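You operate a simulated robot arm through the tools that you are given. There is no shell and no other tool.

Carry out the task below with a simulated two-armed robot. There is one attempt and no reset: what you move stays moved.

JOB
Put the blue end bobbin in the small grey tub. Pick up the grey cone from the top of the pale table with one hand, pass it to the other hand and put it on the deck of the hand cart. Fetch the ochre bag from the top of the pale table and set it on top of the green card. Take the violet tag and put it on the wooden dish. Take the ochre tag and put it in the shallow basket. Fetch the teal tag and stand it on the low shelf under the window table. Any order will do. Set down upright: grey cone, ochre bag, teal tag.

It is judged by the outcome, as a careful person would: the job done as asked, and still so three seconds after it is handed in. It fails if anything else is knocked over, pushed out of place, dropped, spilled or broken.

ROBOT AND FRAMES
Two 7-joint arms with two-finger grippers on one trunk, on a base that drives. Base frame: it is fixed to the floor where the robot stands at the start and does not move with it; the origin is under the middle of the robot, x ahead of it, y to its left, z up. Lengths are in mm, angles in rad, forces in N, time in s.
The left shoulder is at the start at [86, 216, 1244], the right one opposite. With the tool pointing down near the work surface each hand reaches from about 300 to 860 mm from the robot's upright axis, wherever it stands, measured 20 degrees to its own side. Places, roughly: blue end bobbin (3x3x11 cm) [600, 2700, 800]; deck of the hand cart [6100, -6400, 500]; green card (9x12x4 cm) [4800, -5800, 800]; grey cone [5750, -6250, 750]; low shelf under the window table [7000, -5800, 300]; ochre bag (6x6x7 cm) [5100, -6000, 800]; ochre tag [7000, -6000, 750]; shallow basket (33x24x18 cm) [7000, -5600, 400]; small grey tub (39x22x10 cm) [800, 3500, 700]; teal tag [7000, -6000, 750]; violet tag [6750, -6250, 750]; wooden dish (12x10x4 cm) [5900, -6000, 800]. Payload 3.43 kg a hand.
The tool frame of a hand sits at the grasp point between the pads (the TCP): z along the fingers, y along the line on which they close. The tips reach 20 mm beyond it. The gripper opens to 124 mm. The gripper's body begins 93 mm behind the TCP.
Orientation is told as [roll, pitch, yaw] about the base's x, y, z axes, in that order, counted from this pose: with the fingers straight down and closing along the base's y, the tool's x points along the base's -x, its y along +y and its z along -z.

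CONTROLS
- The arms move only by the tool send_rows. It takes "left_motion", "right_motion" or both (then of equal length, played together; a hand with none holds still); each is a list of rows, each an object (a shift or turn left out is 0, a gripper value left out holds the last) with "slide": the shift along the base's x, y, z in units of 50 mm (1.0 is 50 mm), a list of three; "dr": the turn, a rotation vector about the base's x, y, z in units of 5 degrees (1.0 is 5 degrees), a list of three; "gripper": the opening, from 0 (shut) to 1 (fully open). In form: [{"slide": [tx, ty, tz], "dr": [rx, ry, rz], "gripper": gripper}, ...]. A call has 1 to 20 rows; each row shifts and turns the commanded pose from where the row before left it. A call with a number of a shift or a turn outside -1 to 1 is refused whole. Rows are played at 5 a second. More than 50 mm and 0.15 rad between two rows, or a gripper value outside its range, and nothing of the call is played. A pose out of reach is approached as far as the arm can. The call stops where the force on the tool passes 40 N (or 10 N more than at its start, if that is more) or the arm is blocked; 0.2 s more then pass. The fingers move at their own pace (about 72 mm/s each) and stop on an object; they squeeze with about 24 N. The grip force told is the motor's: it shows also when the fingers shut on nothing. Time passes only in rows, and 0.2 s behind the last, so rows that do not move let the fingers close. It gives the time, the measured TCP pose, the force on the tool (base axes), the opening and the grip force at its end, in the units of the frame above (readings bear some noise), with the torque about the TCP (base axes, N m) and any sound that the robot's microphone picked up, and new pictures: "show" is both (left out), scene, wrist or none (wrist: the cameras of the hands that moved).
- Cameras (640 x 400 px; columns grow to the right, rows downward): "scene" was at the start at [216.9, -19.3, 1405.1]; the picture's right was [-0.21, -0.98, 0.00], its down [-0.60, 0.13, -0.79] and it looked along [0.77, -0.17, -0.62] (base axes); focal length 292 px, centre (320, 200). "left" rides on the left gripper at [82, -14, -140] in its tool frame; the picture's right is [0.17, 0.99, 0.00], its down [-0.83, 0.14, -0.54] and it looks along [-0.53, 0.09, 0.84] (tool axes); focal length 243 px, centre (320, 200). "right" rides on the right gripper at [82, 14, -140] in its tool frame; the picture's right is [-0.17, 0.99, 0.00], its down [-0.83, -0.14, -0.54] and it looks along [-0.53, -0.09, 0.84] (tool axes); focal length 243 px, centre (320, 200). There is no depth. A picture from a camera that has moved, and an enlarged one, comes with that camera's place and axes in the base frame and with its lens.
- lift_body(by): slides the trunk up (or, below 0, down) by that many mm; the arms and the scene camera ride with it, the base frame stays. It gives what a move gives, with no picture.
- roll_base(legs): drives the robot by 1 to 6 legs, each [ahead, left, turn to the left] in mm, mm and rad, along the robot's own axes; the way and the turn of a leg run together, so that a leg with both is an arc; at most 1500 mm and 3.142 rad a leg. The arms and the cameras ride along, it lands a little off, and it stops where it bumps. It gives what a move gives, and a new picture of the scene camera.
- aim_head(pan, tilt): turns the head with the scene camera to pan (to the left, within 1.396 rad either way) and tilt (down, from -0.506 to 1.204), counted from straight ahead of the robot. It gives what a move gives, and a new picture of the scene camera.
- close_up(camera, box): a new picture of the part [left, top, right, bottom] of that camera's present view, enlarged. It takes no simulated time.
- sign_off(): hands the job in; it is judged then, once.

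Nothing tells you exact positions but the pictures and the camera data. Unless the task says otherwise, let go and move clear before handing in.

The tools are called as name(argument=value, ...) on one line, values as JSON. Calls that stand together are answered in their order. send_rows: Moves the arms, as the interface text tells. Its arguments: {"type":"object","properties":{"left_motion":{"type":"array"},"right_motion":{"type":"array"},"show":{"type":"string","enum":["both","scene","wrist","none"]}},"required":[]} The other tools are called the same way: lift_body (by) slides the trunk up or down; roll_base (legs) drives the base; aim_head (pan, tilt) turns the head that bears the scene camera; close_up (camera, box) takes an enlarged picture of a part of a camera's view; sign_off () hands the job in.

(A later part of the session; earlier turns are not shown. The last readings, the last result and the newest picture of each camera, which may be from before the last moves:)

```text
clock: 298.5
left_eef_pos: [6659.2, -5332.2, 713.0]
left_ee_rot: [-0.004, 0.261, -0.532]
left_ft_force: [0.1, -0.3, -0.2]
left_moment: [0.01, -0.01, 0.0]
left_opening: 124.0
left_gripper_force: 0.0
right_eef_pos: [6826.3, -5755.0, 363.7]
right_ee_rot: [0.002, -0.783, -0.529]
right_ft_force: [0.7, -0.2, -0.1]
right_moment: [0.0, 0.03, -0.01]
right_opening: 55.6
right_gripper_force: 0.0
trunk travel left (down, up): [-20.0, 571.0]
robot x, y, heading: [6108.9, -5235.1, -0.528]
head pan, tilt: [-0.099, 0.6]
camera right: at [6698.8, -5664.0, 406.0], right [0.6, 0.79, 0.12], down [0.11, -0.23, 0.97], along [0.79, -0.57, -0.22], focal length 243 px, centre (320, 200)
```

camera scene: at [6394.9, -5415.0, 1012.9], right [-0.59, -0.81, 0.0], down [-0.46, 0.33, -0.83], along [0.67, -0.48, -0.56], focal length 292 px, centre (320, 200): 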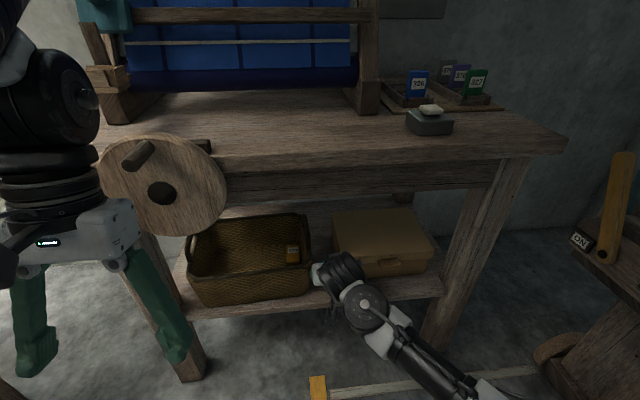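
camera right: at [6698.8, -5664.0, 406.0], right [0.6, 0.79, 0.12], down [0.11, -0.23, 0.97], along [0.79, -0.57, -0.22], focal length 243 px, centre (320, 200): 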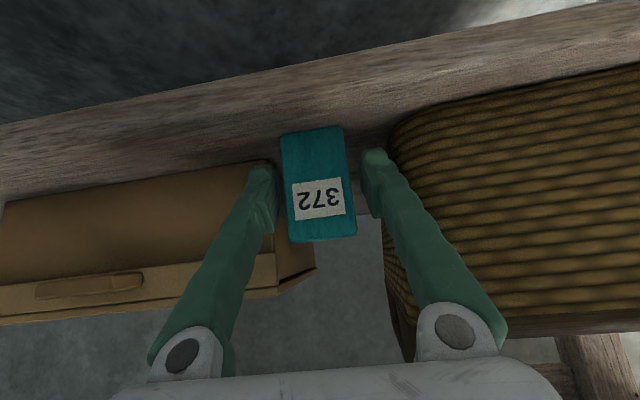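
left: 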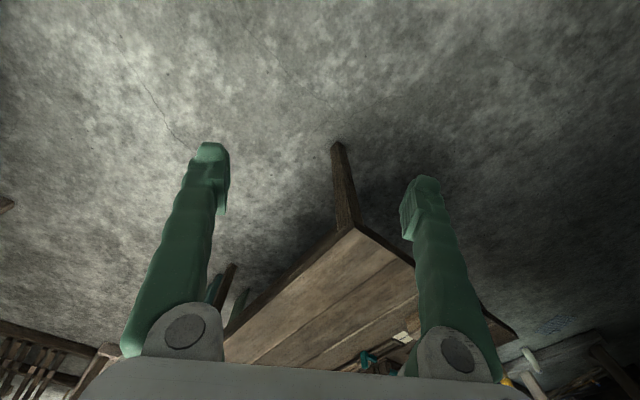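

send_rows(right_motion=[{"slide": [-0.242, 0.14, 0.28]}, {"slide": [-0.242, 0.14, 0.28]}, {"slide": [-0.242, 0.14, 0.28]}, {"slide": [-0.242, 0.14, 0.28]}, {"slide": [-0.5, 0.29, 0.1]}, {"slide": [-0.5, 0.29, 0.1]}, {"slide": [0, 0, 0]}])

close_up(camera="scene", box=[170, 190, 470, 340])

```text
clock: 300.1
left_eef_pos: [6659.7, -5331.7, 713.2]
left_ee_rot: [-0.003, 0.26, -0.533]
left_ft_force: [-0.5, -0.1, 0.1]
left_moment: [0.01, 0.03, 0.0]
left_opening: 124.1
left_gripper_force: 0.1
right_eef_pos: [6727.6, -5696.3, 431.6]
right_ee_rot: [0.001, -0.783, -0.526]
right_ft_force: [-0.2, -0.1, -0.4]
right_moment: [0.04, 0.02, 0.0]
right_opening: 55.7
right_gripper_force: 0.1
trunk travel left (down, up): [-20.0, 571.0]
robot x, y, heading: [6106.6, -5233.1, -0.532]
head pan, tilt: [-0.099, 0.6]
camera scene: at [6395.1, -5415.0, 1012.8], right [-0.59, -0.81, 0.0], down [-0.46, 0.33, -0.83], along [0.67, -0.48, -0.56], focal length 292 px, centre (320, 200)
camera right: at [6599.7, -5606.1, 472.8], right [0.6, 0.79, 0.12], down [0.11, -0.23, 0.97], along [0.79, -0.57, -0.22], focal length 243 px, centre (320, 200)
```

scene: 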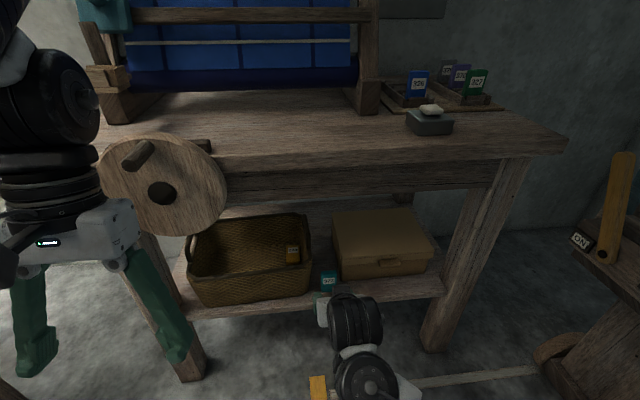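
right: 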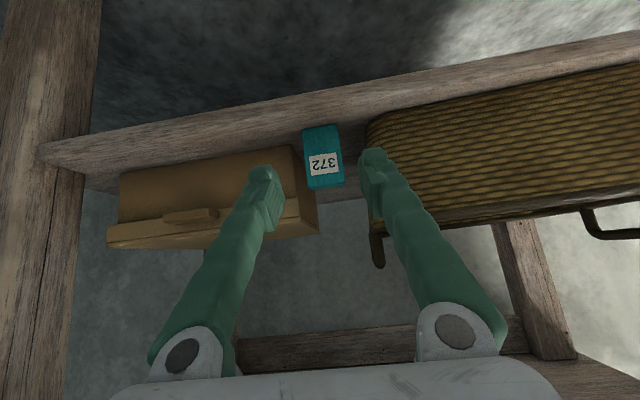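

```text
2.13 times, centred on (320, 265) of scene
camera zoom: at [6395.1, -5415.0, 1012.8], right [-0.59, -0.81, 0.0], down [-0.46, 0.33, -0.83], along [0.67, -0.48, -0.56], focal length 623 px, centre (320, 61)
```

zoom: 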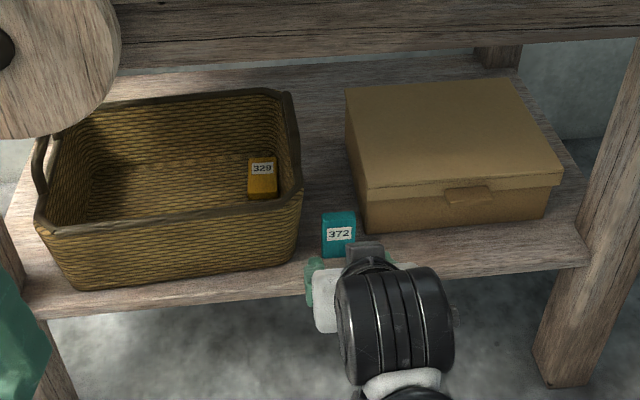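

The teal tag stands upright on the low shelf. Now the violet tag: I raise trunk and hand and drive back to the rack.

lift_body(by=380)

send_rows(right_motion=[{"slide": [-0.3, 0.1, 0.8], "gripper": 0.6}, {"slide": [-0.3, 0.1, 0.8]}, {"slide": [0, -0.2, 0.8]}, {"slide": [0, -0.4, 0.8]}, {"slide": [0, -0.4, 0.8]}, {"slide": [0, 0, 0]}], show="none")

roll_base(legs=[[0, -110, 0], [310, 0, 0]])

aim_head(pan=-0.4, tilt=0.8)

```text
clock: 303.8
left_eef_pos: [6658.8, -5331.7, 1093.1]
left_ee_rot: [-0.001, 0.261, -0.531]
left_ft_force: [-0.3, -0.2, -0.2]
left_moment: [0.01, 0.01, -0.04]
left_opening: 124.0
left_gripper_force: 0.1
right_eef_pos: [6728.4, -5697.6, 810.8]
right_ee_rot: [0.0, -0.783, -0.528]
right_ft_force: [-0.2, 0.4, 0.7]
right_moment: [0.01, -0.02, 0.01]
right_opening: 55.7
right_gripper_force: 0.2
trunk travel left (down, up): [-400.0, 191.0]
robot x, y, heading: [6106.4, -5238.3, -0.527]
head pan, tilt: [-0.099, 0.6]
```

```text
clock: 305.2
left_eef_pos: [6658.8, -5333.0, 1093.5]
left_ee_rot: [-0.005, 0.263, -0.533]
left_ft_force: [0.3, -0.1, 0.3]
left_moment: [-0.01, 0.0, -0.01]
left_opening: 124.0
left_gripper_force: 0.1
right_eef_pos: [6699.5, -5738.6, 1013.0]
right_ee_rot: [0.0, -0.784, -0.526]
right_ft_force: [-0.7, -0.6, 0.8]
right_moment: [0.0, 0.03, 0.0]
right_opening: 74.2
right_gripper_force: 0.0
trunk travel left (down, up): [-400.0, 191.0]
robot x, y, heading: [6105.8, -5237.4, -0.527]
head pan, tilt: [-0.099, 0.6]
```

```text
clock: 309.0
left_eef_pos: [6826.9, -5560.2, 1093.5]
left_ee_rot: [-0.004, 0.261, -0.532]
left_ft_force: [0.2, 1.4, -0.9]
left_moment: [0.01, -0.03, -0.02]
left_opening: 123.7
left_gripper_force: 0.1
right_eef_pos: [6862.4, -5961.2, 1011.3]
right_ee_rot: [0.001, -0.772, -0.52]
right_ft_force: [0.0, 0.6, 0.0]
right_moment: [0.02, -0.05, 0.05]
right_opening: 74.7
right_gripper_force: 0.2
trunk travel left (down, up): [-400.0, 191.0]
robot x, y, heading: [6272.7, -5458.7, -0.528]
head pan, tilt: [-0.099, 0.6]
stopped in leg 2: the force on the tool passed its limit at 116 N (the readings are from after the stop); the commanded pose is now the measured one
camera scene: at [6459.2, -5582.5, 1410.9], right [-0.59, -0.81, 0.0], down [-0.46, 0.33, -0.83], along [0.67, -0.48, -0.56], focal length 292 px, centre (320, 200)
```

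scene: 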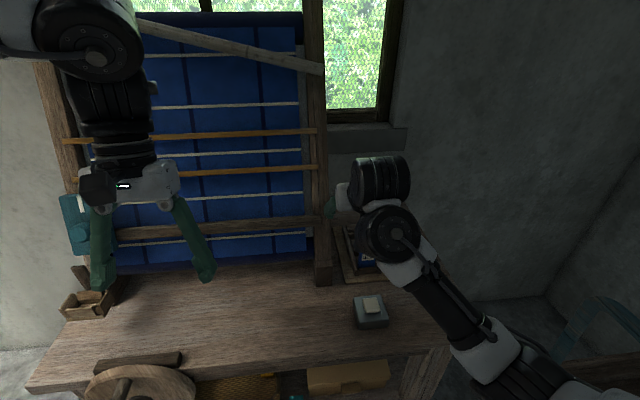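

```text
clock: 309.8
left_eef_pos: [6826.4, -5558.4, 1091.8]
left_ee_rot: [-0.003, 0.263, -0.534]
left_ft_force: [-0.5, 0.5, 0.3]
left_moment: [-0.03, -0.01, 0.02]
left_opening: 124.1
left_gripper_force: 0.0
right_eef_pos: [6862.6, -5960.4, 1011.5]
right_ee_rot: [0.003, -0.772, -0.521]
right_ft_force: [-2.9, 1.8, 1.9]
right_moment: [0.04, -0.03, 0.14]
right_opening: 74.4
right_gripper_force: 0.1
trunk travel left (down, up): [-400.0, 191.0]
robot x, y, heading: [6272.6, -5463.7, -0.53]
head pan, tilt: [-0.4, 0.799]
camera scene: at [6436.4, -5594.6, 1394.1], right [-0.8, -0.6, 0.0], down [-0.43, 0.57, -0.7], along [0.42, -0.56, -0.72], focal length 292 px, centre (320, 200)
```

scene: 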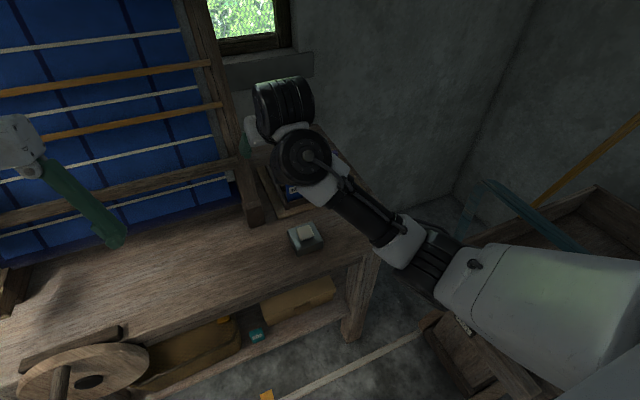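

My right finger bumped the frame's right post because the hand was too far left; the frame appears not to have moved. I move the hand away to the right and back, and check the frame closely.

send_rows(right_motion=[{"slide": [-0.4, 0.23, 0]}, {"slide": [-0.4, -0.3, 0]}, {"slide": [-0.3, -0.52, 0]}, {"slide": [-0.3, -0.52, 0]}, {"slide": [0, 0, 0]}])

close_up(camera="scene", box=[150, 0, 420, 260])

```text
clock: 311.0
left_eef_pos: [6827.4, -5559.5, 1093.5]
left_ee_rot: [-0.003, 0.26, -0.534]
left_ft_force: [-0.3, 0.6, 0.3]
left_moment: [0.0, 0.01, 0.01]
left_opening: 124.0
left_gripper_force: 0.0
right_eef_pos: [6793.7, -6016.8, 1012.4]
right_ee_rot: [0.001, -0.772, -0.522]
right_ft_force: [0.8, 0.3, 0.1]
right_moment: [0.0, 0.01, -0.03]
right_opening: 74.5
right_gripper_force: 0.1
trunk travel left (down, up): [-400.0, 191.0]
robot x, y, heading: [6275.3, -5463.1, -0.531]
head pan, tilt: [-0.4, 0.799]
camera scene: at [6437.1, -5594.8, 1393.9], right [-0.8, -0.6, 0.0], down [-0.43, 0.57, -0.7], along [0.42, -0.56, -0.72], focal length 292 px, centre (320, 200)
camera right: at [6665.8, -5926.7, 1055.1], right [0.59, 0.8, 0.12], down [0.12, -0.23, 0.97], along [0.8, -0.56, -0.23], focal length 243 px, centre (320, 200)
```

scene: 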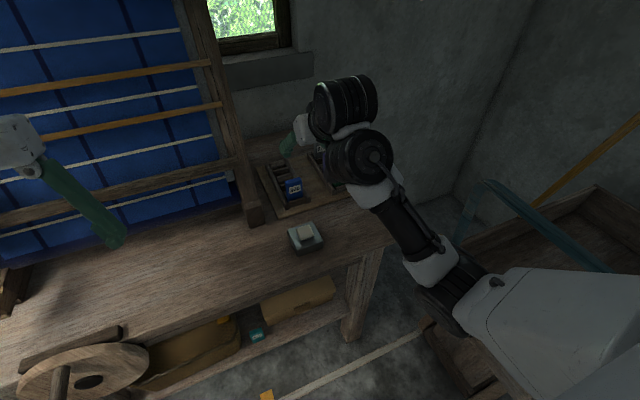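
right: 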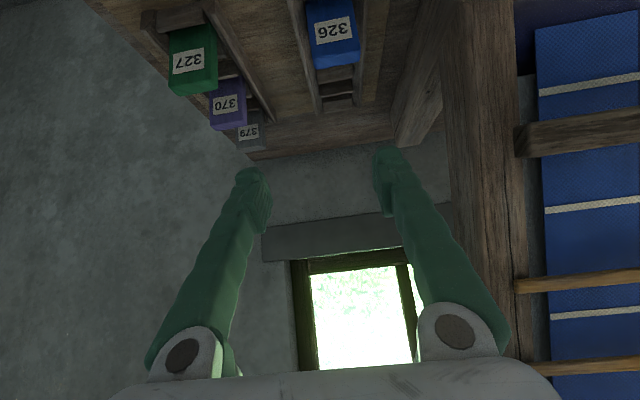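

```text
1.54 times, centred on (285, 130) of scene
camera zoom: at [6437.1, -5594.8, 1393.9], right [-0.8, -0.6, 0.0], down [-0.43, 0.57, -0.7], along [0.42, -0.56, -0.72], focal length 449 px, centre (374, 308)
```

zoom: 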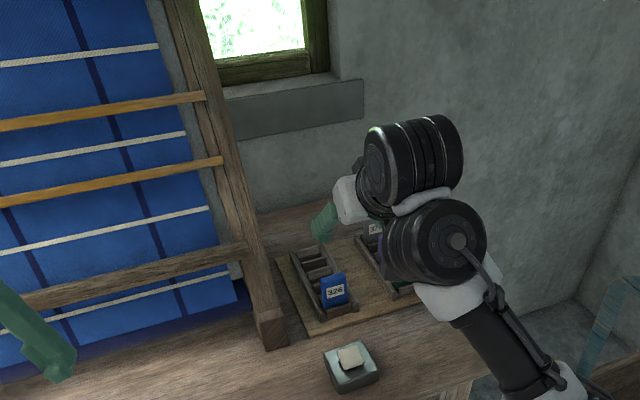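

The frame and racks look undisturbed. I drive 50 mm forward (hand now well right of the post) and move above the violet tag.

roll_base(legs=[[50, 0, 0]])

send_rows(right_motion=[{"slide": [-0.2, -0.78, 0]}, {"slide": [-0.2, -0.78, 0]}, {"slide": [-0.2, -0.6, -0.3]}, {"slide": [0, 0, -0.4]}, {"slide": [0, 0, 0]}])

close_up(camera="right", box=[200, 0, 440, 150])

```text
clock: 312.0
left_eef_pos: [6868.0, -5583.0, 1093.3]
left_ee_rot: [-0.005, 0.259, -0.533]
left_ft_force: [0.5, -0.8, 0.0]
left_moment: [-0.03, 0.0, 0.0]
left_opening: 124.0
left_gripper_force: 0.0
right_eef_pos: [6834.4, -6040.8, 1012.6]
right_ee_rot: [0.003, -0.771, -0.522]
right_ft_force: [0.5, -1.0, 1.0]
right_moment: [0.02, 0.02, 0.0]
right_opening: 74.2
right_gripper_force: 0.0
trunk travel left (down, up): [-400.0, 191.0]
robot x, y, heading: [6313.2, -5486.2, -0.527]
head pan, tilt: [-0.4, 0.799]
camera scene: at [6477.5, -5618.9, 1394.1], right [-0.8, -0.6, 0.0], down [-0.43, 0.57, -0.7], along [0.42, -0.56, -0.72], focal length 292 px, centre (320, 200)
```

scene: 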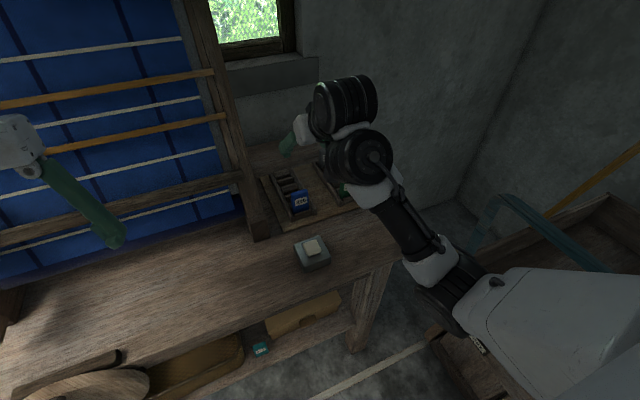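

```text
clock: 313.2
left_eef_pos: [6869.5, -5585.1, 1092.4]
left_ee_rot: [-0.004, 0.263, -0.535]
left_ft_force: [-0.9, 0.1, -0.2]
left_moment: [0.02, -0.02, 0.03]
left_opening: 123.9
left_gripper_force: 0.1
right_eef_pos: [6805.8, -6148.1, 977.5]
right_ee_rot: [0.002, -0.771, -0.521]
right_ft_force: [-0.3, -0.6, -0.1]
right_moment: [-0.03, 0.02, 0.0]
right_opening: 74.4
right_gripper_force: 0.0
trunk travel left (down, up): [-400.0, 191.0]
robot x, y, heading: [6317.5, -5489.1, -0.531]
head pan, tilt: [-0.4, 0.799]
camera scene: at [6478.9, -5619.7, 1393.9], right [-0.8, -0.6, 0.0], down [-0.43, 0.57, -0.7], along [0.42, -0.56, -0.72], focal length 292 px, centre (320, 200)
camera right: at [6677.3, -6059.3, 1021.1], right [0.59, 0.8, 0.12], down [0.12, -0.23, 0.97], along [0.8, -0.56, -0.23], focal length 243 px, centre (320, 200)
```

scene: 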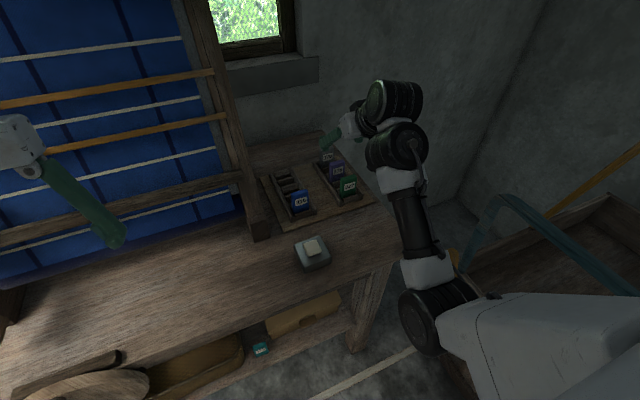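
right: 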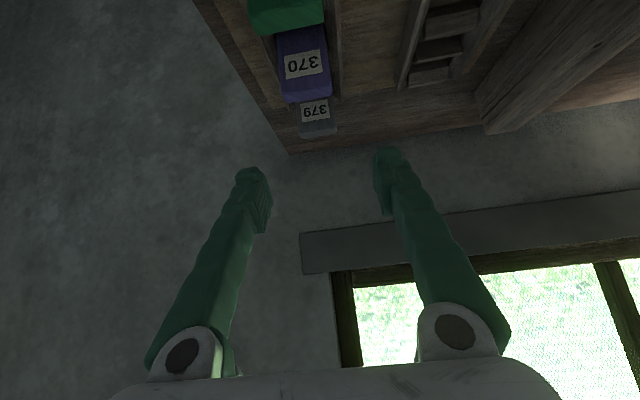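

```text
2.67 times, centred on (320, 75) of right
camera zoom: at [6677.3, -6059.3, 1021.1], right [0.59, 0.8, 0.12], down [0.12, -0.23, 0.97], along [0.8, -0.56, -0.23], focal length 647 px, centre (320, 533)
```

zoom: 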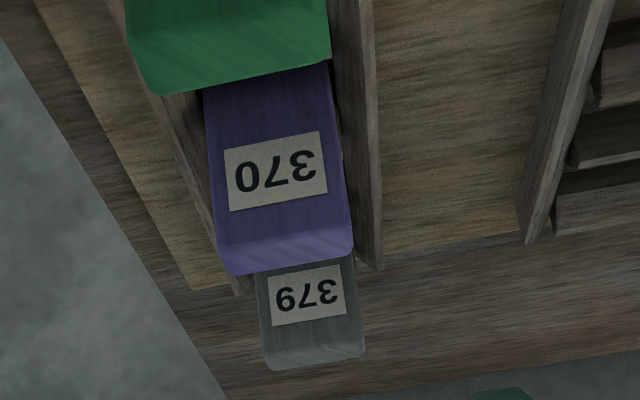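

send_rows(right_motion=[{"slide": [0.46, -0.36, -0.2]}, {"slide": [0, 0, -0.5]}, {"slide": [0, 0, -0.5]}, {"slide": [0, 0, -0.5]}, {"slide": [0, 0, -0.4]}, {"slide": [0, 0, 0]}])

```text
clock: 314.6
left_eef_pos: [6868.6, -5584.8, 1091.3]
left_ee_rot: [-0.003, 0.262, -0.534]
left_ft_force: [-0.8, 0.1, -0.8]
left_moment: [-0.01, -0.01, 0.03]
left_opening: 123.8
left_gripper_force: 0.1
right_eef_pos: [6828.6, -6167.0, 872.3]
right_ee_rot: [0.002, -0.774, -0.522]
right_ft_force: [-0.2, 0.5, 0.3]
right_moment: [-0.01, 0.01, 0.0]
right_opening: 74.3
right_gripper_force: 0.0
trunk travel left (down, up): [-400.0, 191.0]
robot x, y, heading: [6314.0, -5485.9, -0.529]
head pan, tilt: [-0.4, 0.799]
camera scene: at [6478.6, -5619.5, 1393.9], right [-0.8, -0.6, 0.0], down [-0.43, 0.57, -0.7], along [0.42, -0.56, -0.72], focal length 292 px, centre (320, 200)
camera right: at [6700.6, -6077.7, 915.6], right [0.59, 0.8, 0.12], down [0.12, -0.23, 0.97], along [0.8, -0.56, -0.23], focal length 243 px, centre (320, 200)
```

scene: 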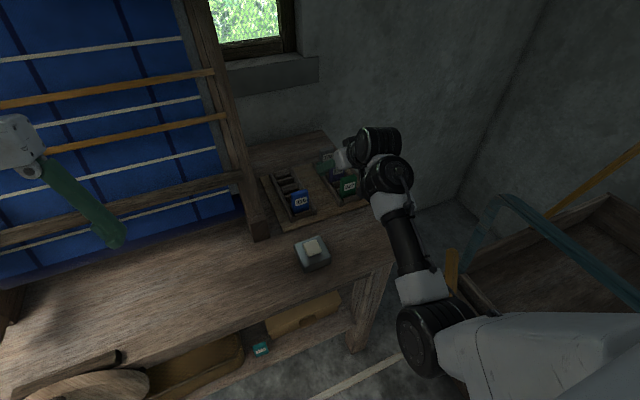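
right: 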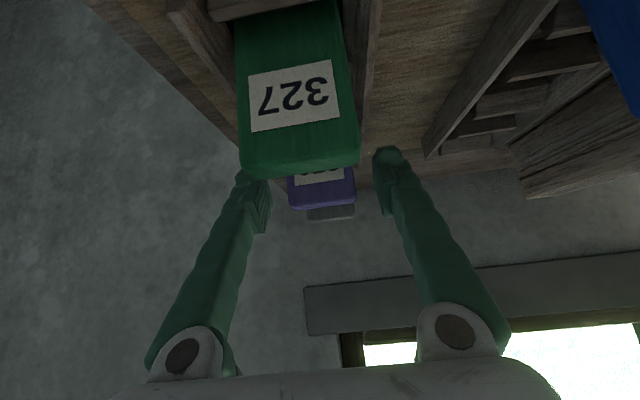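

Aligned with the violet tag between the fingers. I lower the last 18 mm and close, then lift.

send_rows(right_motion=[{"slide": [0, 0, -0.2]}, {"slide": [0, 0, -0.16]}, {"slide": [0, 0, 0], "gripper": 0.3}, {"slide": [0, 0, 0], "gripper": 0.2}, {"slide": [0, 0, 0], "gripper": 0.0}, {"slide": [0, 0, 0]}, {"slide": [0, 0, 0]}], show="wrist")

send_rows(right_motion=[{"slide": [0, 0, 0.3]}, {"slide": [0, 0, 0.5]}, {"slide": [0, 0, 0.7]}, {"slide": [0, 0, 0.8]}, {"slide": [0, 0, 0.8]}, {"slide": [0, 0, 0]}])

```text
clock: 316.2
left_eef_pos: [6868.2, -5584.6, 1092.6]
left_ee_rot: [-0.005, 0.262, -0.534]
left_ft_force: [-0.3, -0.6, 1.3]
left_moment: [-0.01, 0.0, -0.03]
left_opening: 124.0
left_gripper_force: 0.0
right_eef_pos: [6826.9, -6167.4, 854.1]
right_ee_rot: [0.002, -0.771, -0.521]
right_ft_force: [1.0, 0.5, 0.1]
right_moment: [0.01, -0.01, -0.02]
right_opening: 42.2
right_gripper_force: 24.5
trunk travel left (down, up): [-400.0, 191.0]
robot x, y, heading: [6316.6, -5488.6, -0.525]
head pan, tilt: [-0.4, 0.799]
camera right: at [6700.8, -6077.7, 897.6], right [0.59, 0.8, 0.12], down [0.12, -0.23, 0.97], along [0.8, -0.56, -0.23], focal length 243 px, centre (320, 200)
```

right: 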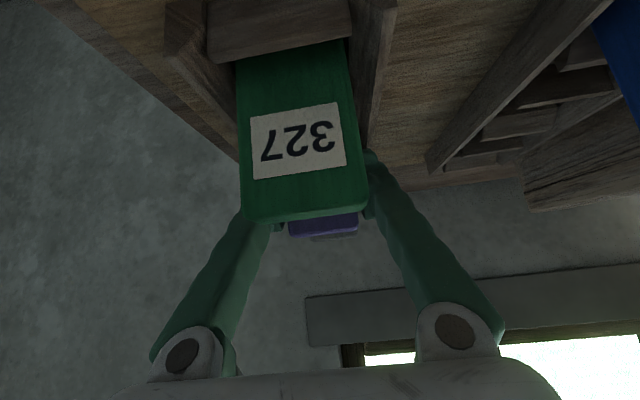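

```text
clock: 317.6
left_eef_pos: [6869.2, -5584.5, 1093.1]
left_ee_rot: [-0.004, 0.262, -0.534]
left_ft_force: [-0.6, -0.1, 0.4]
left_moment: [-0.02, 0.02, -0.03]
left_opening: 123.8
left_gripper_force: 0.2
right_eef_pos: [6828.8, -6166.1, 1011.5]
right_ee_rot: [0.004, -0.772, -0.525]
right_ft_force: [-0.2, 0.0, -0.4]
right_moment: [-0.01, 0.02, -0.04]
right_opening: 42.3
right_gripper_force: 24.6
trunk travel left (down, up): [-400.0, 191.0]
robot x, y, heading: [6319.0, -5487.2, -0.527]
head pan, tilt: [-0.4, 0.799]
camera scene: at [6478.5, -5619.7, 1393.9], right [-0.8, -0.6, 0.0], down [-0.43, 0.57, -0.7], along [0.42, -0.56, -0.72], focal length 292 px, centre (320, 200)
camera right: at [6701.2, -6076.4, 1053.4], right [0.59, 0.8, 0.12], down [0.12, -0.23, 0.97], along [0.8, -0.56, -0.23], focal length 243 px, centre (320, 200)
```

scene: 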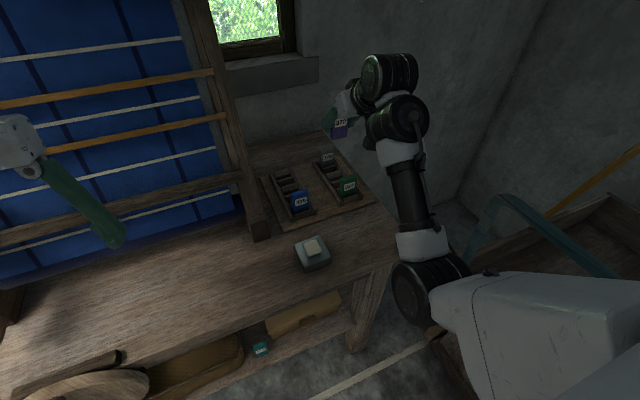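
right: 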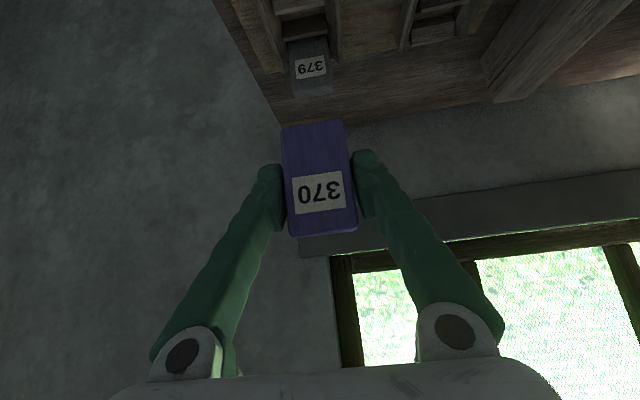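

The violet tag is held and the neighbours are undisturbed. I retract, raise the hand, back away from the window table, and turn right towards the pale table's corner with the dish.

send_rows(right_motion=[{"slide": [-0.69, 0.405, 0.3]}, {"slide": [-0.69, 0.405, 0.3]}, {"slide": [-0.69, 0.405, 0.3]}, {"slide": [-0.69, 0.405, 0.3]}, {"slide": [0, 0, 0]}], show="none")

roll_base(legs=[[-540, 0, 0]])

aim_head(pan=-0.9, tilt=0.6)

```text
clock: 318.6
left_eef_pos: [6868.0, -5583.0, 1092.2]
left_ee_rot: [-0.002, 0.262, -0.534]
left_ft_force: [-0.6, 0.6, -0.1]
left_moment: [0.01, 0.0, 0.0]
left_opening: 124.2
left_gripper_force: 0.2
right_eef_pos: [6703.8, -6095.6, 1067.5]
right_ee_rot: [-0.002, -0.794, -0.523]
right_ft_force: [29.2, -17.2, -13.5]
right_moment: [-0.35, -0.25, -0.45]
right_opening: 42.6
right_gripper_force: 24.0
right hand out of reach, approached as far as the arm can: row 4
trunk travel left (down, up): [-400.0, 191.0]
robot x, y, heading: [6313.3, -5488.0, -0.532]
head pan, tilt: [-0.4, 0.799]
stopped in row 4 (right hand): the force on the tool passed its limit at 146 N (the readings are from after the stop); the commanded pose is now the measured one
```

```text
clock: 319.4
left_eef_pos: [6862.5, -5580.6, 1092.5]
left_ee_rot: [-0.004, 0.26, -0.534]
left_ft_force: [-1.0, 0.7, -0.4]
left_moment: [0.01, -0.06, -0.02]
left_opening: 123.7
left_gripper_force: 0.1
right_eef_pos: [6698.4, -6092.4, 1069.4]
right_ee_rot: [-0.002, -0.796, -0.523]
right_ft_force: [12.2, -6.7, -6.7]
right_moment: [-0.33, -0.29, -0.32]
right_opening: 42.2
right_gripper_force: 23.6
trunk travel left (down, up): [-400.0, 191.0]
robot x, y, heading: [6310.0, -5483.5, -0.53]
head pan, tilt: [-0.4, 0.799]
stopped in leg 1: the force on the tool passed its limit at 48 N (the readings are from after the stop); the commanded pose is now the measured one
camera scene: at [6472.7, -5616.1, 1394.0], right [-0.8, -0.6, 0.0], down [-0.43, 0.57, -0.7], along [0.42, -0.56, -0.72], focal length 292 px, centre (320, 200)
```

scene: 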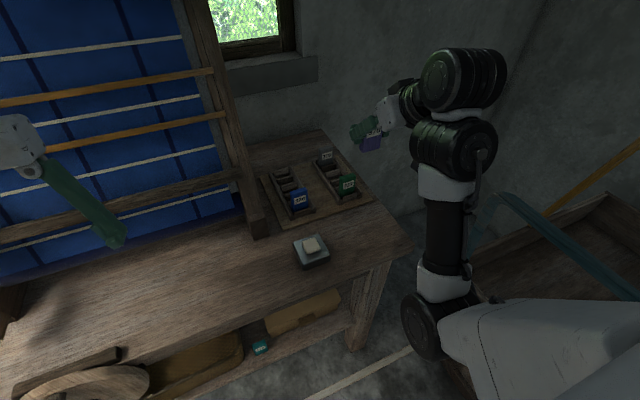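

```text
clock: 320.4
left_eef_pos: [6863.0, -5581.9, 1092.6]
left_ee_rot: [-0.003, 0.261, -0.535]
left_ft_force: [0.6, 0.2, 0.4]
left_moment: [0.0, 0.03, 0.0]
left_opening: 123.7
left_gripper_force: 0.0
right_eef_pos: [6699.3, -6093.5, 1067.6]
right_ee_rot: [-0.002, -0.795, -0.521]
right_ft_force: [16.3, -10.1, -10.5]
right_moment: [-0.51, -0.66, -0.18]
right_opening: 41.9
right_gripper_force: 23.5
trunk travel left (down, up): [-400.0, 191.0]
robot x, y, heading: [6314.0, -5483.0, -0.528]
head pan, tilt: [-0.901, 0.6]
camera scene: at [6437.5, -5639.3, 1410.7], right [-0.99, -0.14, 0.0], down [-0.08, 0.56, -0.82], along [0.12, -0.82, -0.57], focal length 292 px, centre (320, 200)
```

scene: 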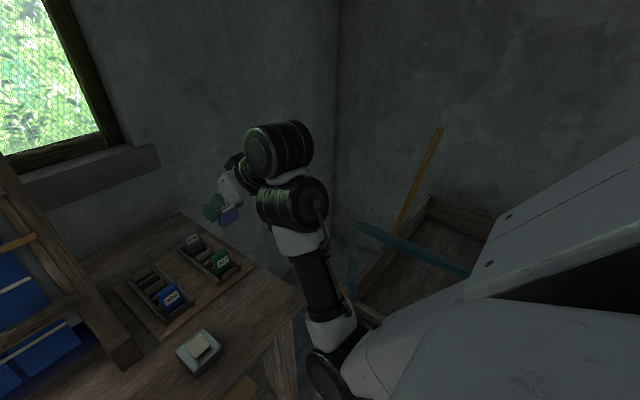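

The hand bumped something while retracting — most likely the gripper against its own folded forearm. I move it forward again to relieve it, then straighten the hand to pointing down (which un-folds the wrist) before retracting.

send_rows(right_motion=[{"slide": [0.5, -0.29, 0.1]}, {"slide": [0.5, -0.29, 0.1]}, {"slide": [0, 0, 0]}], show="wrist")

```text
clock: 321.2
left_eef_pos: [6863.1, -5581.2, 1092.9]
left_ee_rot: [-0.003, 0.263, -0.535]
left_ft_force: [0.0, 0.6, -0.9]
left_moment: [0.02, -0.03, 0.0]
left_opening: 124.1
left_gripper_force: 0.1
right_eef_pos: [6748.1, -6121.1, 1078.9]
right_ee_rot: [-0.002, -0.793, -0.524]
right_ft_force: [-0.5, -0.2, -0.5]
right_moment: [-0.02, 0.01, 0.0]
right_opening: 42.4
right_gripper_force: 24.6
trunk travel left (down, up): [-400.0, 191.0]
robot x, y, heading: [6309.0, -5487.8, -0.533]
head pan, tilt: [-0.901, 0.6]
camera right: at [6620.5, -6030.8, 1118.1], right [0.59, 0.8, 0.12], down [0.1, -0.22, 0.97], along [0.8, -0.56, -0.21], focal length 243 px, centre (320, 200)
```

right: 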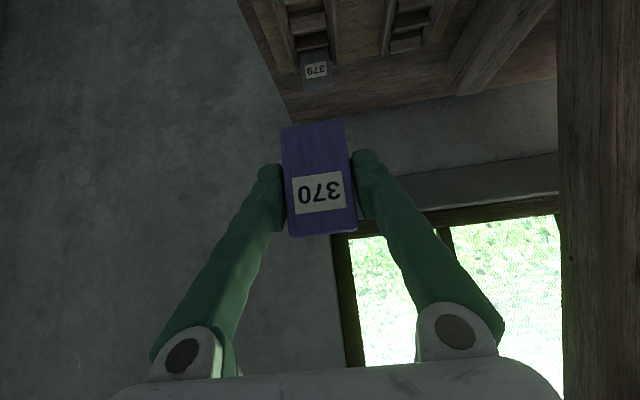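

send_rows(right_motion=[{"dr": [0.504, 0.864, 0]}, {"dr": [0.504, 0.864, 0]}, {"dr": [0.504, 0.864, 0]}, {"dr": [0.504, 0.864, 0]}, {"dr": [0.504, 0.864, 0]}, {"dr": [0.504, 0.864, 0]}, {"dr": [0.504, 0.864, 0]}, {"dr": [0.504, 0.864, 0]}, {"dr": [0.504, 0.864, 0]}, {"slide": [0, 0, 0]}])

```text
clock: 321.6
left_eef_pos: [6863.9, -5582.1, 1092.8]
left_ee_rot: [-0.004, 0.26, -0.534]
left_ft_force: [-0.2, 0.1, 0.1]
left_moment: [0.01, -0.03, 0.02]
left_opening: 123.9
left_gripper_force: 0.1
right_eef_pos: [6751.7, -6124.4, 1079.7]
right_ee_rot: [-0.006, -0.712, -0.519]
right_ft_force: [22.7, -13.6, -13.2]
right_moment: [-0.29, -0.23, -0.34]
right_opening: 42.4
right_gripper_force: 24.2
right hand out of reach, approached as far as the arm can: row 2
trunk travel left (down, up): [-400.0, 191.0]
robot x, y, heading: [6311.8, -5485.4, -0.531]
head pan, tilt: [-0.901, 0.6]
stopped in row 2 (right hand): the force on the tool passed its limit at 113 N (the readings are from after the stop); the commanded pose is now the measured one
camera scene: at [6437.5, -5639.4, 1410.7], right [-0.99, -0.14, 0.0], down [-0.08, 0.56, -0.82], along [0.12, -0.82, -0.57], focal length 292 px, centre (320, 200)
camera right: at [6626.9, -6035.4, 1132.3], right [0.6, 0.79, 0.1], down [0.17, -0.26, 0.95], along [0.78, -0.55, -0.29], focal length 243 px, centre (320, 200)
```

scene: 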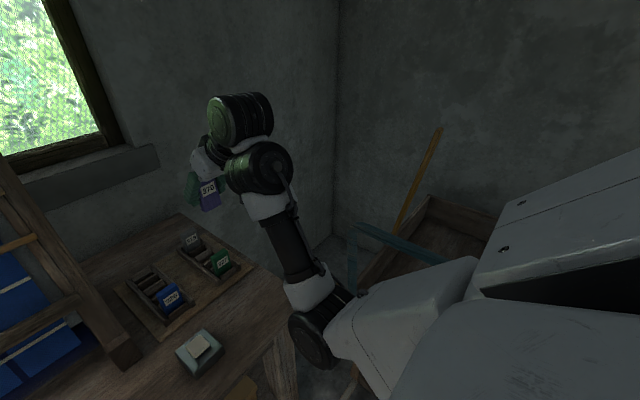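
right: 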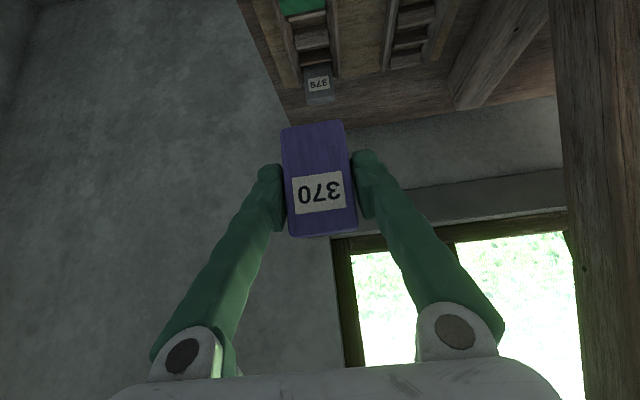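

Confirmed: it's the hand against its own forearm when high and close. I go back out to where the forearm swings aside (further forward, lower), then retrace the original path while straightening.

send_rows(right_motion=[{"slide": [0.337, -0.197, 0], "dr": [-0.42, -0.73, 0]}, {"slide": [0.337, -0.197, -0.5]}, {"slide": [0.337, -0.197, -0.7]}, {"slide": [0.337, -0.197, -0.7]}, {"slide": [0, 0, -0.5]}, {"slide": [0, 0, 0]}])

```text
clock: 323.1
left_eef_pos: [6863.5, -5581.6, 1093.3]
left_ee_rot: [-0.004, 0.261, -0.533]
left_ft_force: [0.3, -0.8, -0.7]
left_moment: [-0.01, -0.02, 0.0]
left_opening: 124.1
left_gripper_force: 0.0
right_eef_pos: [6817.5, -6164.9, 959.2]
right_ee_rot: [-0.004, -0.781, -0.519]
right_ft_force: [-0.1, 0.0, 1.6]
right_moment: [0.02, 0.04, -0.01]
right_opening: 42.4
right_gripper_force: 24.0
trunk travel left (down, up): [-400.0, 191.0]
robot x, y, heading: [6311.0, -5486.7, -0.529]
head pan, tilt: [-0.901, 0.6]
camera scene: at [6437.2, -5639.1, 1410.8], right [-0.99, -0.14, 0.0], down [-0.08, 0.56, -0.83], along [0.12, -0.82, -0.56], focal length 292 px, centre (320, 200)
camera right: at [6689.4, -6073.3, 1001.0], right [0.59, 0.8, 0.11], down [0.11, -0.22, 0.97], along [0.8, -0.56, -0.22], focal length 243 px, centre (320, 200)
```

scene: 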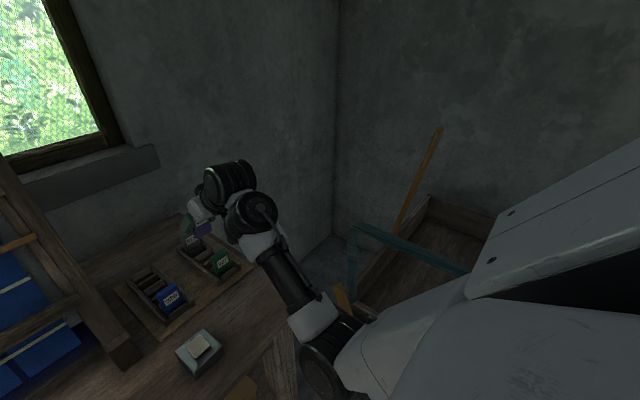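
right: 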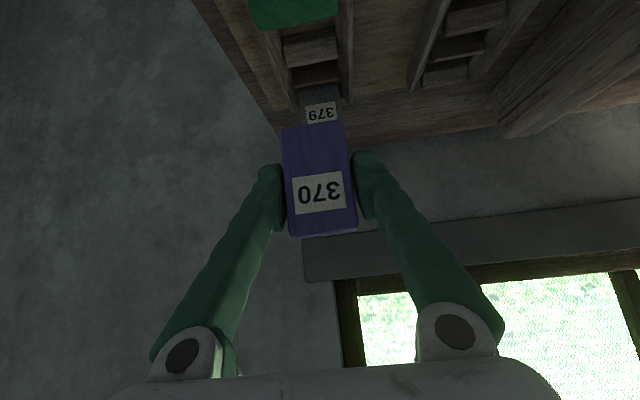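

I keep this tilted pose but raise it above the cart's U-handle (top ≈985 mm), then back up and look before turning.

send_rows(right_motion=[{"slide": [0.1, -0.06, 0.6]}, {"slide": [0.1, -0.06, 0.6]}, {"slide": [0.1, -0.06, 0.6]}, {"slide": [0.1, -0.06, 0.6]}, {"slide": [0, 0, 0]}], show="none")

roll_base(legs=[[-560, 0, 0]])

aim_head(pan=-0.8, tilt=0.6)

```text
clock: 324.2
left_eef_pos: [6863.5, -5582.2, 1092.3]
left_ee_rot: [-0.002, 0.262, -0.534]
left_ft_force: [0.4, 0.0, 0.6]
left_moment: [0.02, 0.0, 0.0]
left_opening: 124.0
left_gripper_force: 0.0
right_eef_pos: [6838.1, -6175.4, 1078.2]
right_ee_rot: [-0.005, -0.781, -0.52]
right_ft_force: [0.1, -0.5, -0.3]
right_moment: [-0.02, 0.0, -0.03]
right_opening: 42.2
right_gripper_force: 24.1
trunk travel left (down, up): [-400.0, 191.0]
robot x, y, heading: [6306.8, -5483.0, -0.525]
head pan, tilt: [-0.901, 0.6]
```

```text
clock: 328.1
left_eef_pos: [6382.4, -5300.0, 1092.6]
left_ee_rot: [-0.005, 0.262, -0.534]
left_ft_force: [0.6, 0.4, 0.3]
left_moment: [0.01, 0.04, 0.0]
left_opening: 123.9
left_gripper_force: 0.0
right_eef_pos: [6358.8, -5895.8, 1078.0]
right_ee_rot: [-0.005, -0.782, -0.519]
right_ft_force: [0.3, 0.5, -0.7]
right_moment: [0.0, 0.0, 0.02]
right_opening: 42.2
right_gripper_force: 24.6
trunk travel left (down, up): [-400.0, 191.0]
robot x, y, heading: [5830.3, -5206.3, -0.524]
head pan, tilt: [-0.901, 0.6]
camera scene: at [5956.9, -5358.5, 1410.8], right [-0.99, -0.14, 0.0], down [-0.08, 0.56, -0.82], along [0.12, -0.82, -0.57], focal length 292 px, centre (320, 200)
```

scene: 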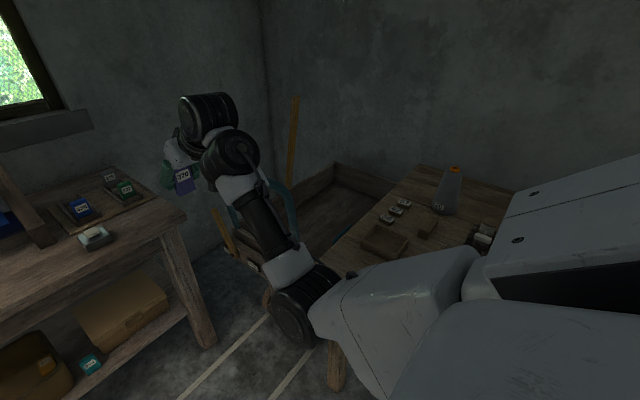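

```text
clock: 328.8
left_eef_pos: [6383.7, -5299.2, 1092.3]
left_ee_rot: [-0.004, 0.262, -0.533]
left_ft_force: [0.3, -0.5, 1.2]
left_moment: [-0.04, 0.01, 0.01]
left_opening: 124.2
left_gripper_force: 0.0
right_eef_pos: [6359.3, -5894.5, 1078.3]
right_ee_rot: [-0.005, -0.782, -0.518]
right_ft_force: [0.1, 0.4, -0.5]
right_moment: [-0.01, 0.02, -0.01]
right_opening: 42.2
right_gripper_force: 23.2
trunk travel left (down, up): [-400.0, 191.0]
robot x, y, heading: [5826.7, -5201.2, -0.528]
head pan, tilt: [-0.799, 0.6]
camera scene: at [5965.1, -5356.5, 1410.8], right [-0.97, -0.24, 0.0], down [-0.14, 0.55, -0.83], along [0.2, -0.8, -0.56], focal length 292 px, centre (320, 200)
```

scene: 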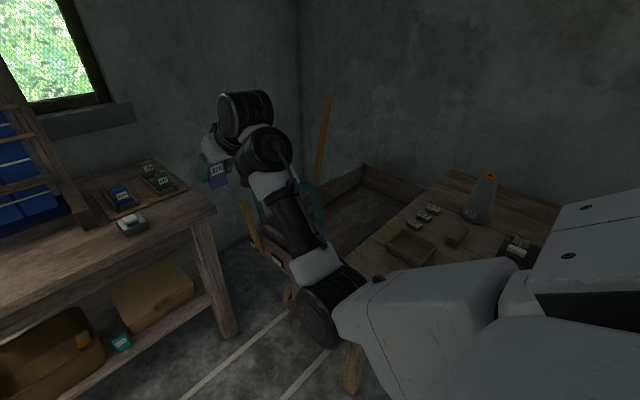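

The dish lies at about (5854, −6045) on the pale table's near-left corner, with the cone behind it. Turning right by about 0.62 rad brings the hand over it, with everything below well clear.

roll_base(legs=[[0, 0, -0.6]])

aim_head(pan=-0.35, tilt=0.7)

close_up(camera="right", box=[0, 0, 640, 400])

```text
clock: 331.4
left_eef_pos: [6229.0, -5597.4, 1091.8]
left_ee_rot: [-0.003, 0.263, -1.138]
left_ft_force: [0.1, 0.3, -0.2]
left_moment: [0.01, 0.01, 0.0]
left_opening: 124.0
left_gripper_force: 0.0
right_eef_pos: [5869.3, -6072.0, 1078.7]
right_ee_rot: [-0.004, -0.783, -1.125]
right_ft_force: [-0.4, 0.3, -0.5]
right_moment: [-0.01, 0.02, 0.0]
right_opening: 42.1
right_gripper_force: 23.5
trunk travel left (down, up): [-400.0, 191.0]
robot x, y, heading: [5829.1, -5203.4, -1.137]
head pan, tilt: [-0.799, 0.6]
camera scene: at [5854.2, -5407.0, 1410.8], right [-0.94, 0.35, 0.0], down [0.2, 0.53, -0.83], along [-0.29, -0.77, -0.56], focal length 292 px, centre (320, 200)
```

scene: 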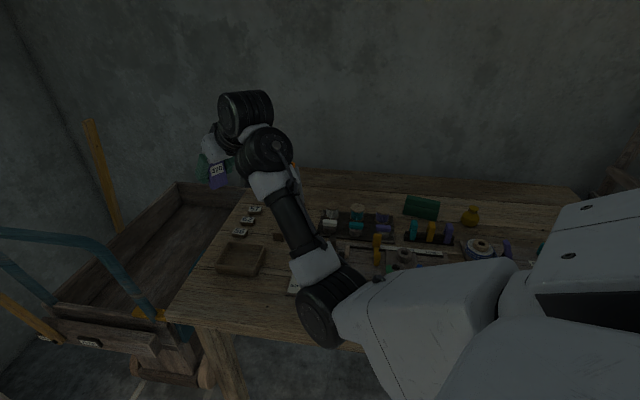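

```text
clock: 332.3
left_eef_pos: [6229.3, -5597.6, 1092.2]
left_ee_rot: [-0.006, 0.261, -1.139]
left_ft_force: [-0.2, -0.1, -0.8]
left_moment: [-0.02, -0.02, -0.02]
left_opening: 124.2
left_gripper_force: 0.1
right_eef_pos: [5870.5, -6072.7, 1077.4]
right_ee_rot: [-0.006, -0.781, -1.124]
right_ft_force: [-0.2, -0.3, -0.7]
right_moment: [0.03, 0.03, 0.01]
right_opening: 42.1
right_gripper_force: 24.0
trunk travel left (down, up): [-400.0, 191.0]
robot x, y, heading: [5829.4, -5203.4, -1.134]
head pan, tilt: [-0.351, 0.7]
camera scene: at [5892.7, -5408.9, 1402.2], right [-1.0, -0.09, 0.0], down [-0.05, 0.64, -0.77], along [0.07, -0.76, -0.64], focal length 292 px, centre (320, 200)
```

scene: 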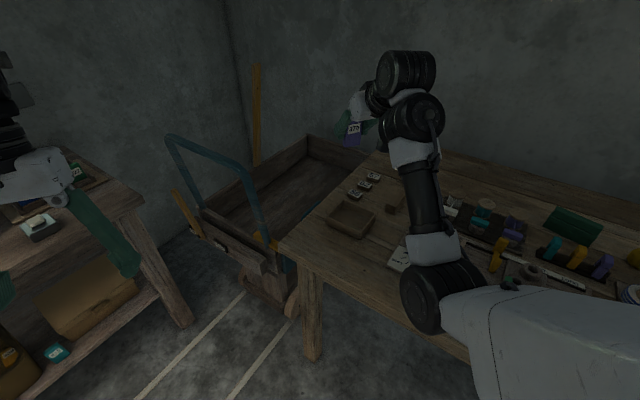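

```text
1.00 times, centred on (320, 200) of right (not enlarged: the box is as wide or as high as the picture)
camera zoom: at [5816.9, -5925.2, 1119.2], right [0.94, 0.32, 0.11], down [-0.03, -0.25, 0.97], along [0.34, -0.92, -0.22], focal length 243 px, centre (320, 200)
```

zoom: 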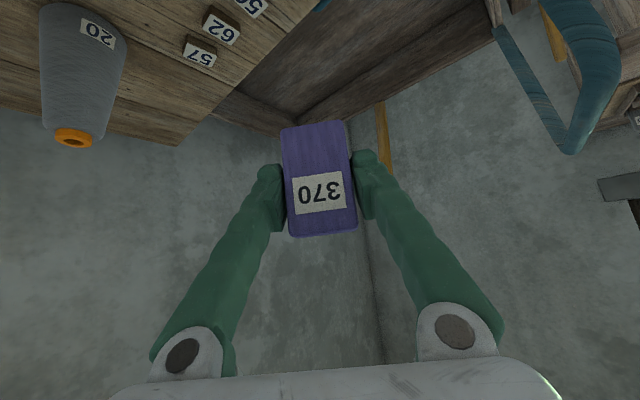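

The hand is now over the pale table's corner; the dish, three numbered cubes and the cone (no. 20) are in view. I lower part-way, slightly short of the dish, so the wrist camera can see it.

send_rows(right_motion=[{"slide": [-0.12, 0.27, -0.7]}, {"slide": [-0.12, 0.27, -0.7]}, {"slide": [-0.12, 0.27, -0.7]}, {"slide": [-0.12, 0.27, -0.7]}, {"slide": [0, 0, 0]}])

close_up(camera="scene", box=[280, 120, 480, 260])

```text
clock: 333.5
left_eef_pos: [6229.7, -5596.3, 1092.9]
left_ee_rot: [-0.003, 0.263, -1.139]
left_ft_force: [0.1, 0.9, 0.8]
left_moment: [-0.03, -0.01, -0.03]
left_opening: 124.2
left_gripper_force: 0.1
right_eef_pos: [5848.0, -6018.3, 938.1]
right_ee_rot: [-0.004, -0.781, -1.123]
right_ft_force: [-0.5, -0.4, -0.3]
right_moment: [0.0, -0.03, -0.05]
right_opening: 42.2
right_gripper_force: 23.8
trunk travel left (down, up): [-400.0, 191.0]
robot x, y, heading: [5832.8, -5203.0, -1.133]
head pan, tilt: [-0.351, 0.7]
camera scene: at [5893.0, -5409.2, 1402.2], right [-1.0, -0.09, 0.0], down [-0.06, 0.64, -0.76], along [0.07, -0.76, -0.64], focal length 292 px, centre (320, 200)
camera right: at [5793.2, -5871.3, 979.0], right [0.94, 0.32, 0.11], down [-0.03, -0.25, 0.97], along [0.34, -0.92, -0.22], focal length 243 px, centre (320, 200)
```

scene: 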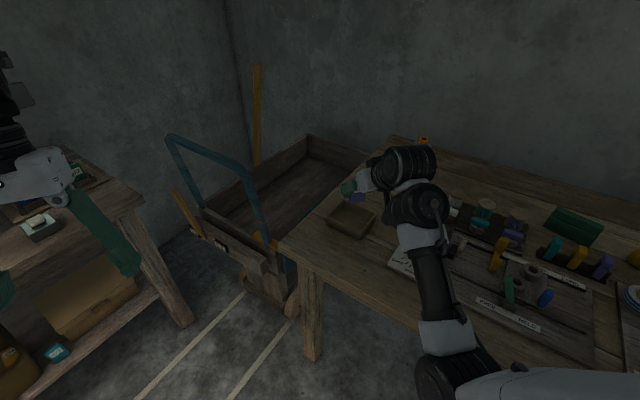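
right: 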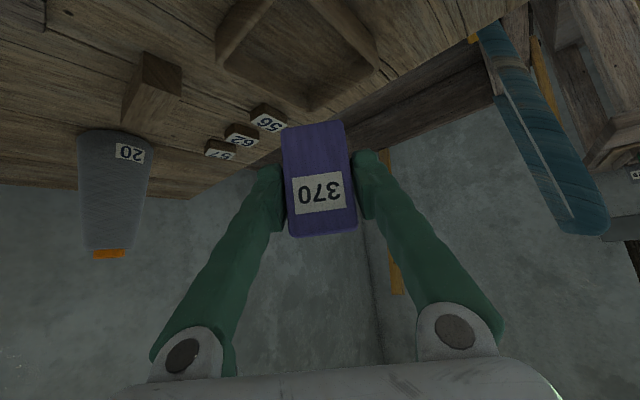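

```text
2.86 times, centred on (380, 190) of scene
camera zoom: at [5893.0, -5409.2, 1402.2], right [-1.0, -0.09, 0.0], down [-0.06, 0.64, -0.76], along [0.07, -0.76, -0.64], focal length 834 px, centre (149, 229)
```

zoom: 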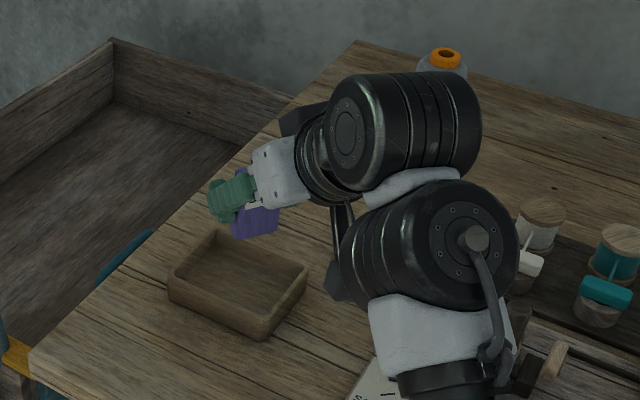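

Dish centre ≈(5855, −6015), rim z≈825; the tag is almost exactly above it. I descend towards the dish floor.

send_rows(right_motion=[{"slide": [0.07, 0.2, -0.4]}, {"slide": [0, 0, -0.5]}, {"slide": [0, 0, -0.5]}, {"slide": [0, 0, -0.2]}, {"slide": [0, 0, 0]}])

close_up(camera="scene", box=[280, 120, 480, 260])

```text
clock: 334.7
left_eef_pos: [6228.9, -5596.1, 1093.2]
left_ee_rot: [-0.003, 0.262, -1.14]
left_ft_force: [0.1, -0.6, 1.0]
left_moment: [-0.05, 0.01, 0.01]
left_opening: 123.8
left_gripper_force: 0.0
right_eef_pos: [5849.5, -6008.6, 860.0]
right_ee_rot: [-0.004, -0.788, -1.124]
right_ft_force: [-1.1, -1.3, 11.0]
right_moment: [0.06, -0.08, 0.01]
right_opening: 42.3
right_gripper_force: 24.0
trunk travel left (down, up): [-400.0, 191.0]
robot x, y, heading: [5830.5, -5202.7, -1.139]
head pan, tilt: [-0.351, 0.7]
camera scene: at [5892.6, -5407.9, 1402.5], right [-1.0, -0.09, 0.0], down [-0.06, 0.64, -0.77], along [0.07, -0.76, -0.64], focal length 292 px, centre (320, 200)
camera right: at [5796.2, -5860.8, 901.5], right [0.94, 0.32, 0.11], down [-0.03, -0.24, 0.97], along [0.33, -0.92, -0.22], focal length 243 px, centre (320, 200)
```

scene: 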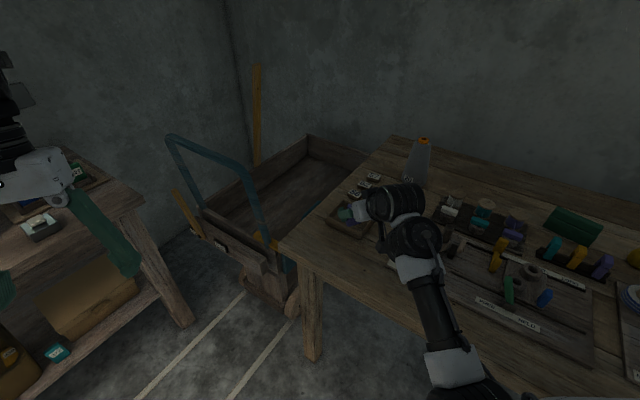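
right: 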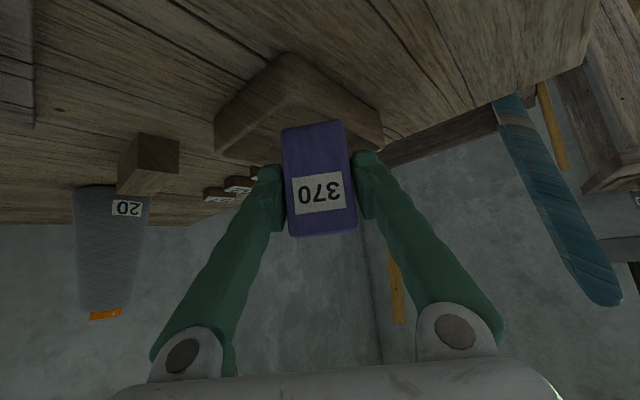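

```text
2.86 times, centred on (380, 190) of scene
camera zoom: at [5892.6, -5407.9, 1402.5], right [-1.0, -0.09, 0.0], down [-0.06, 0.64, -0.77], along [0.07, -0.76, -0.64], focal length 834 px, centre (149, 229)
```

zoom: 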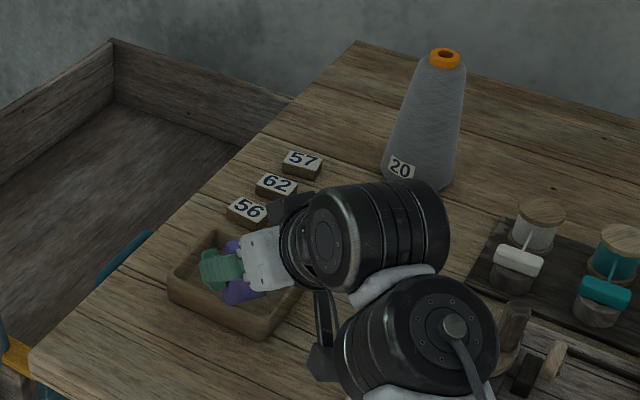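

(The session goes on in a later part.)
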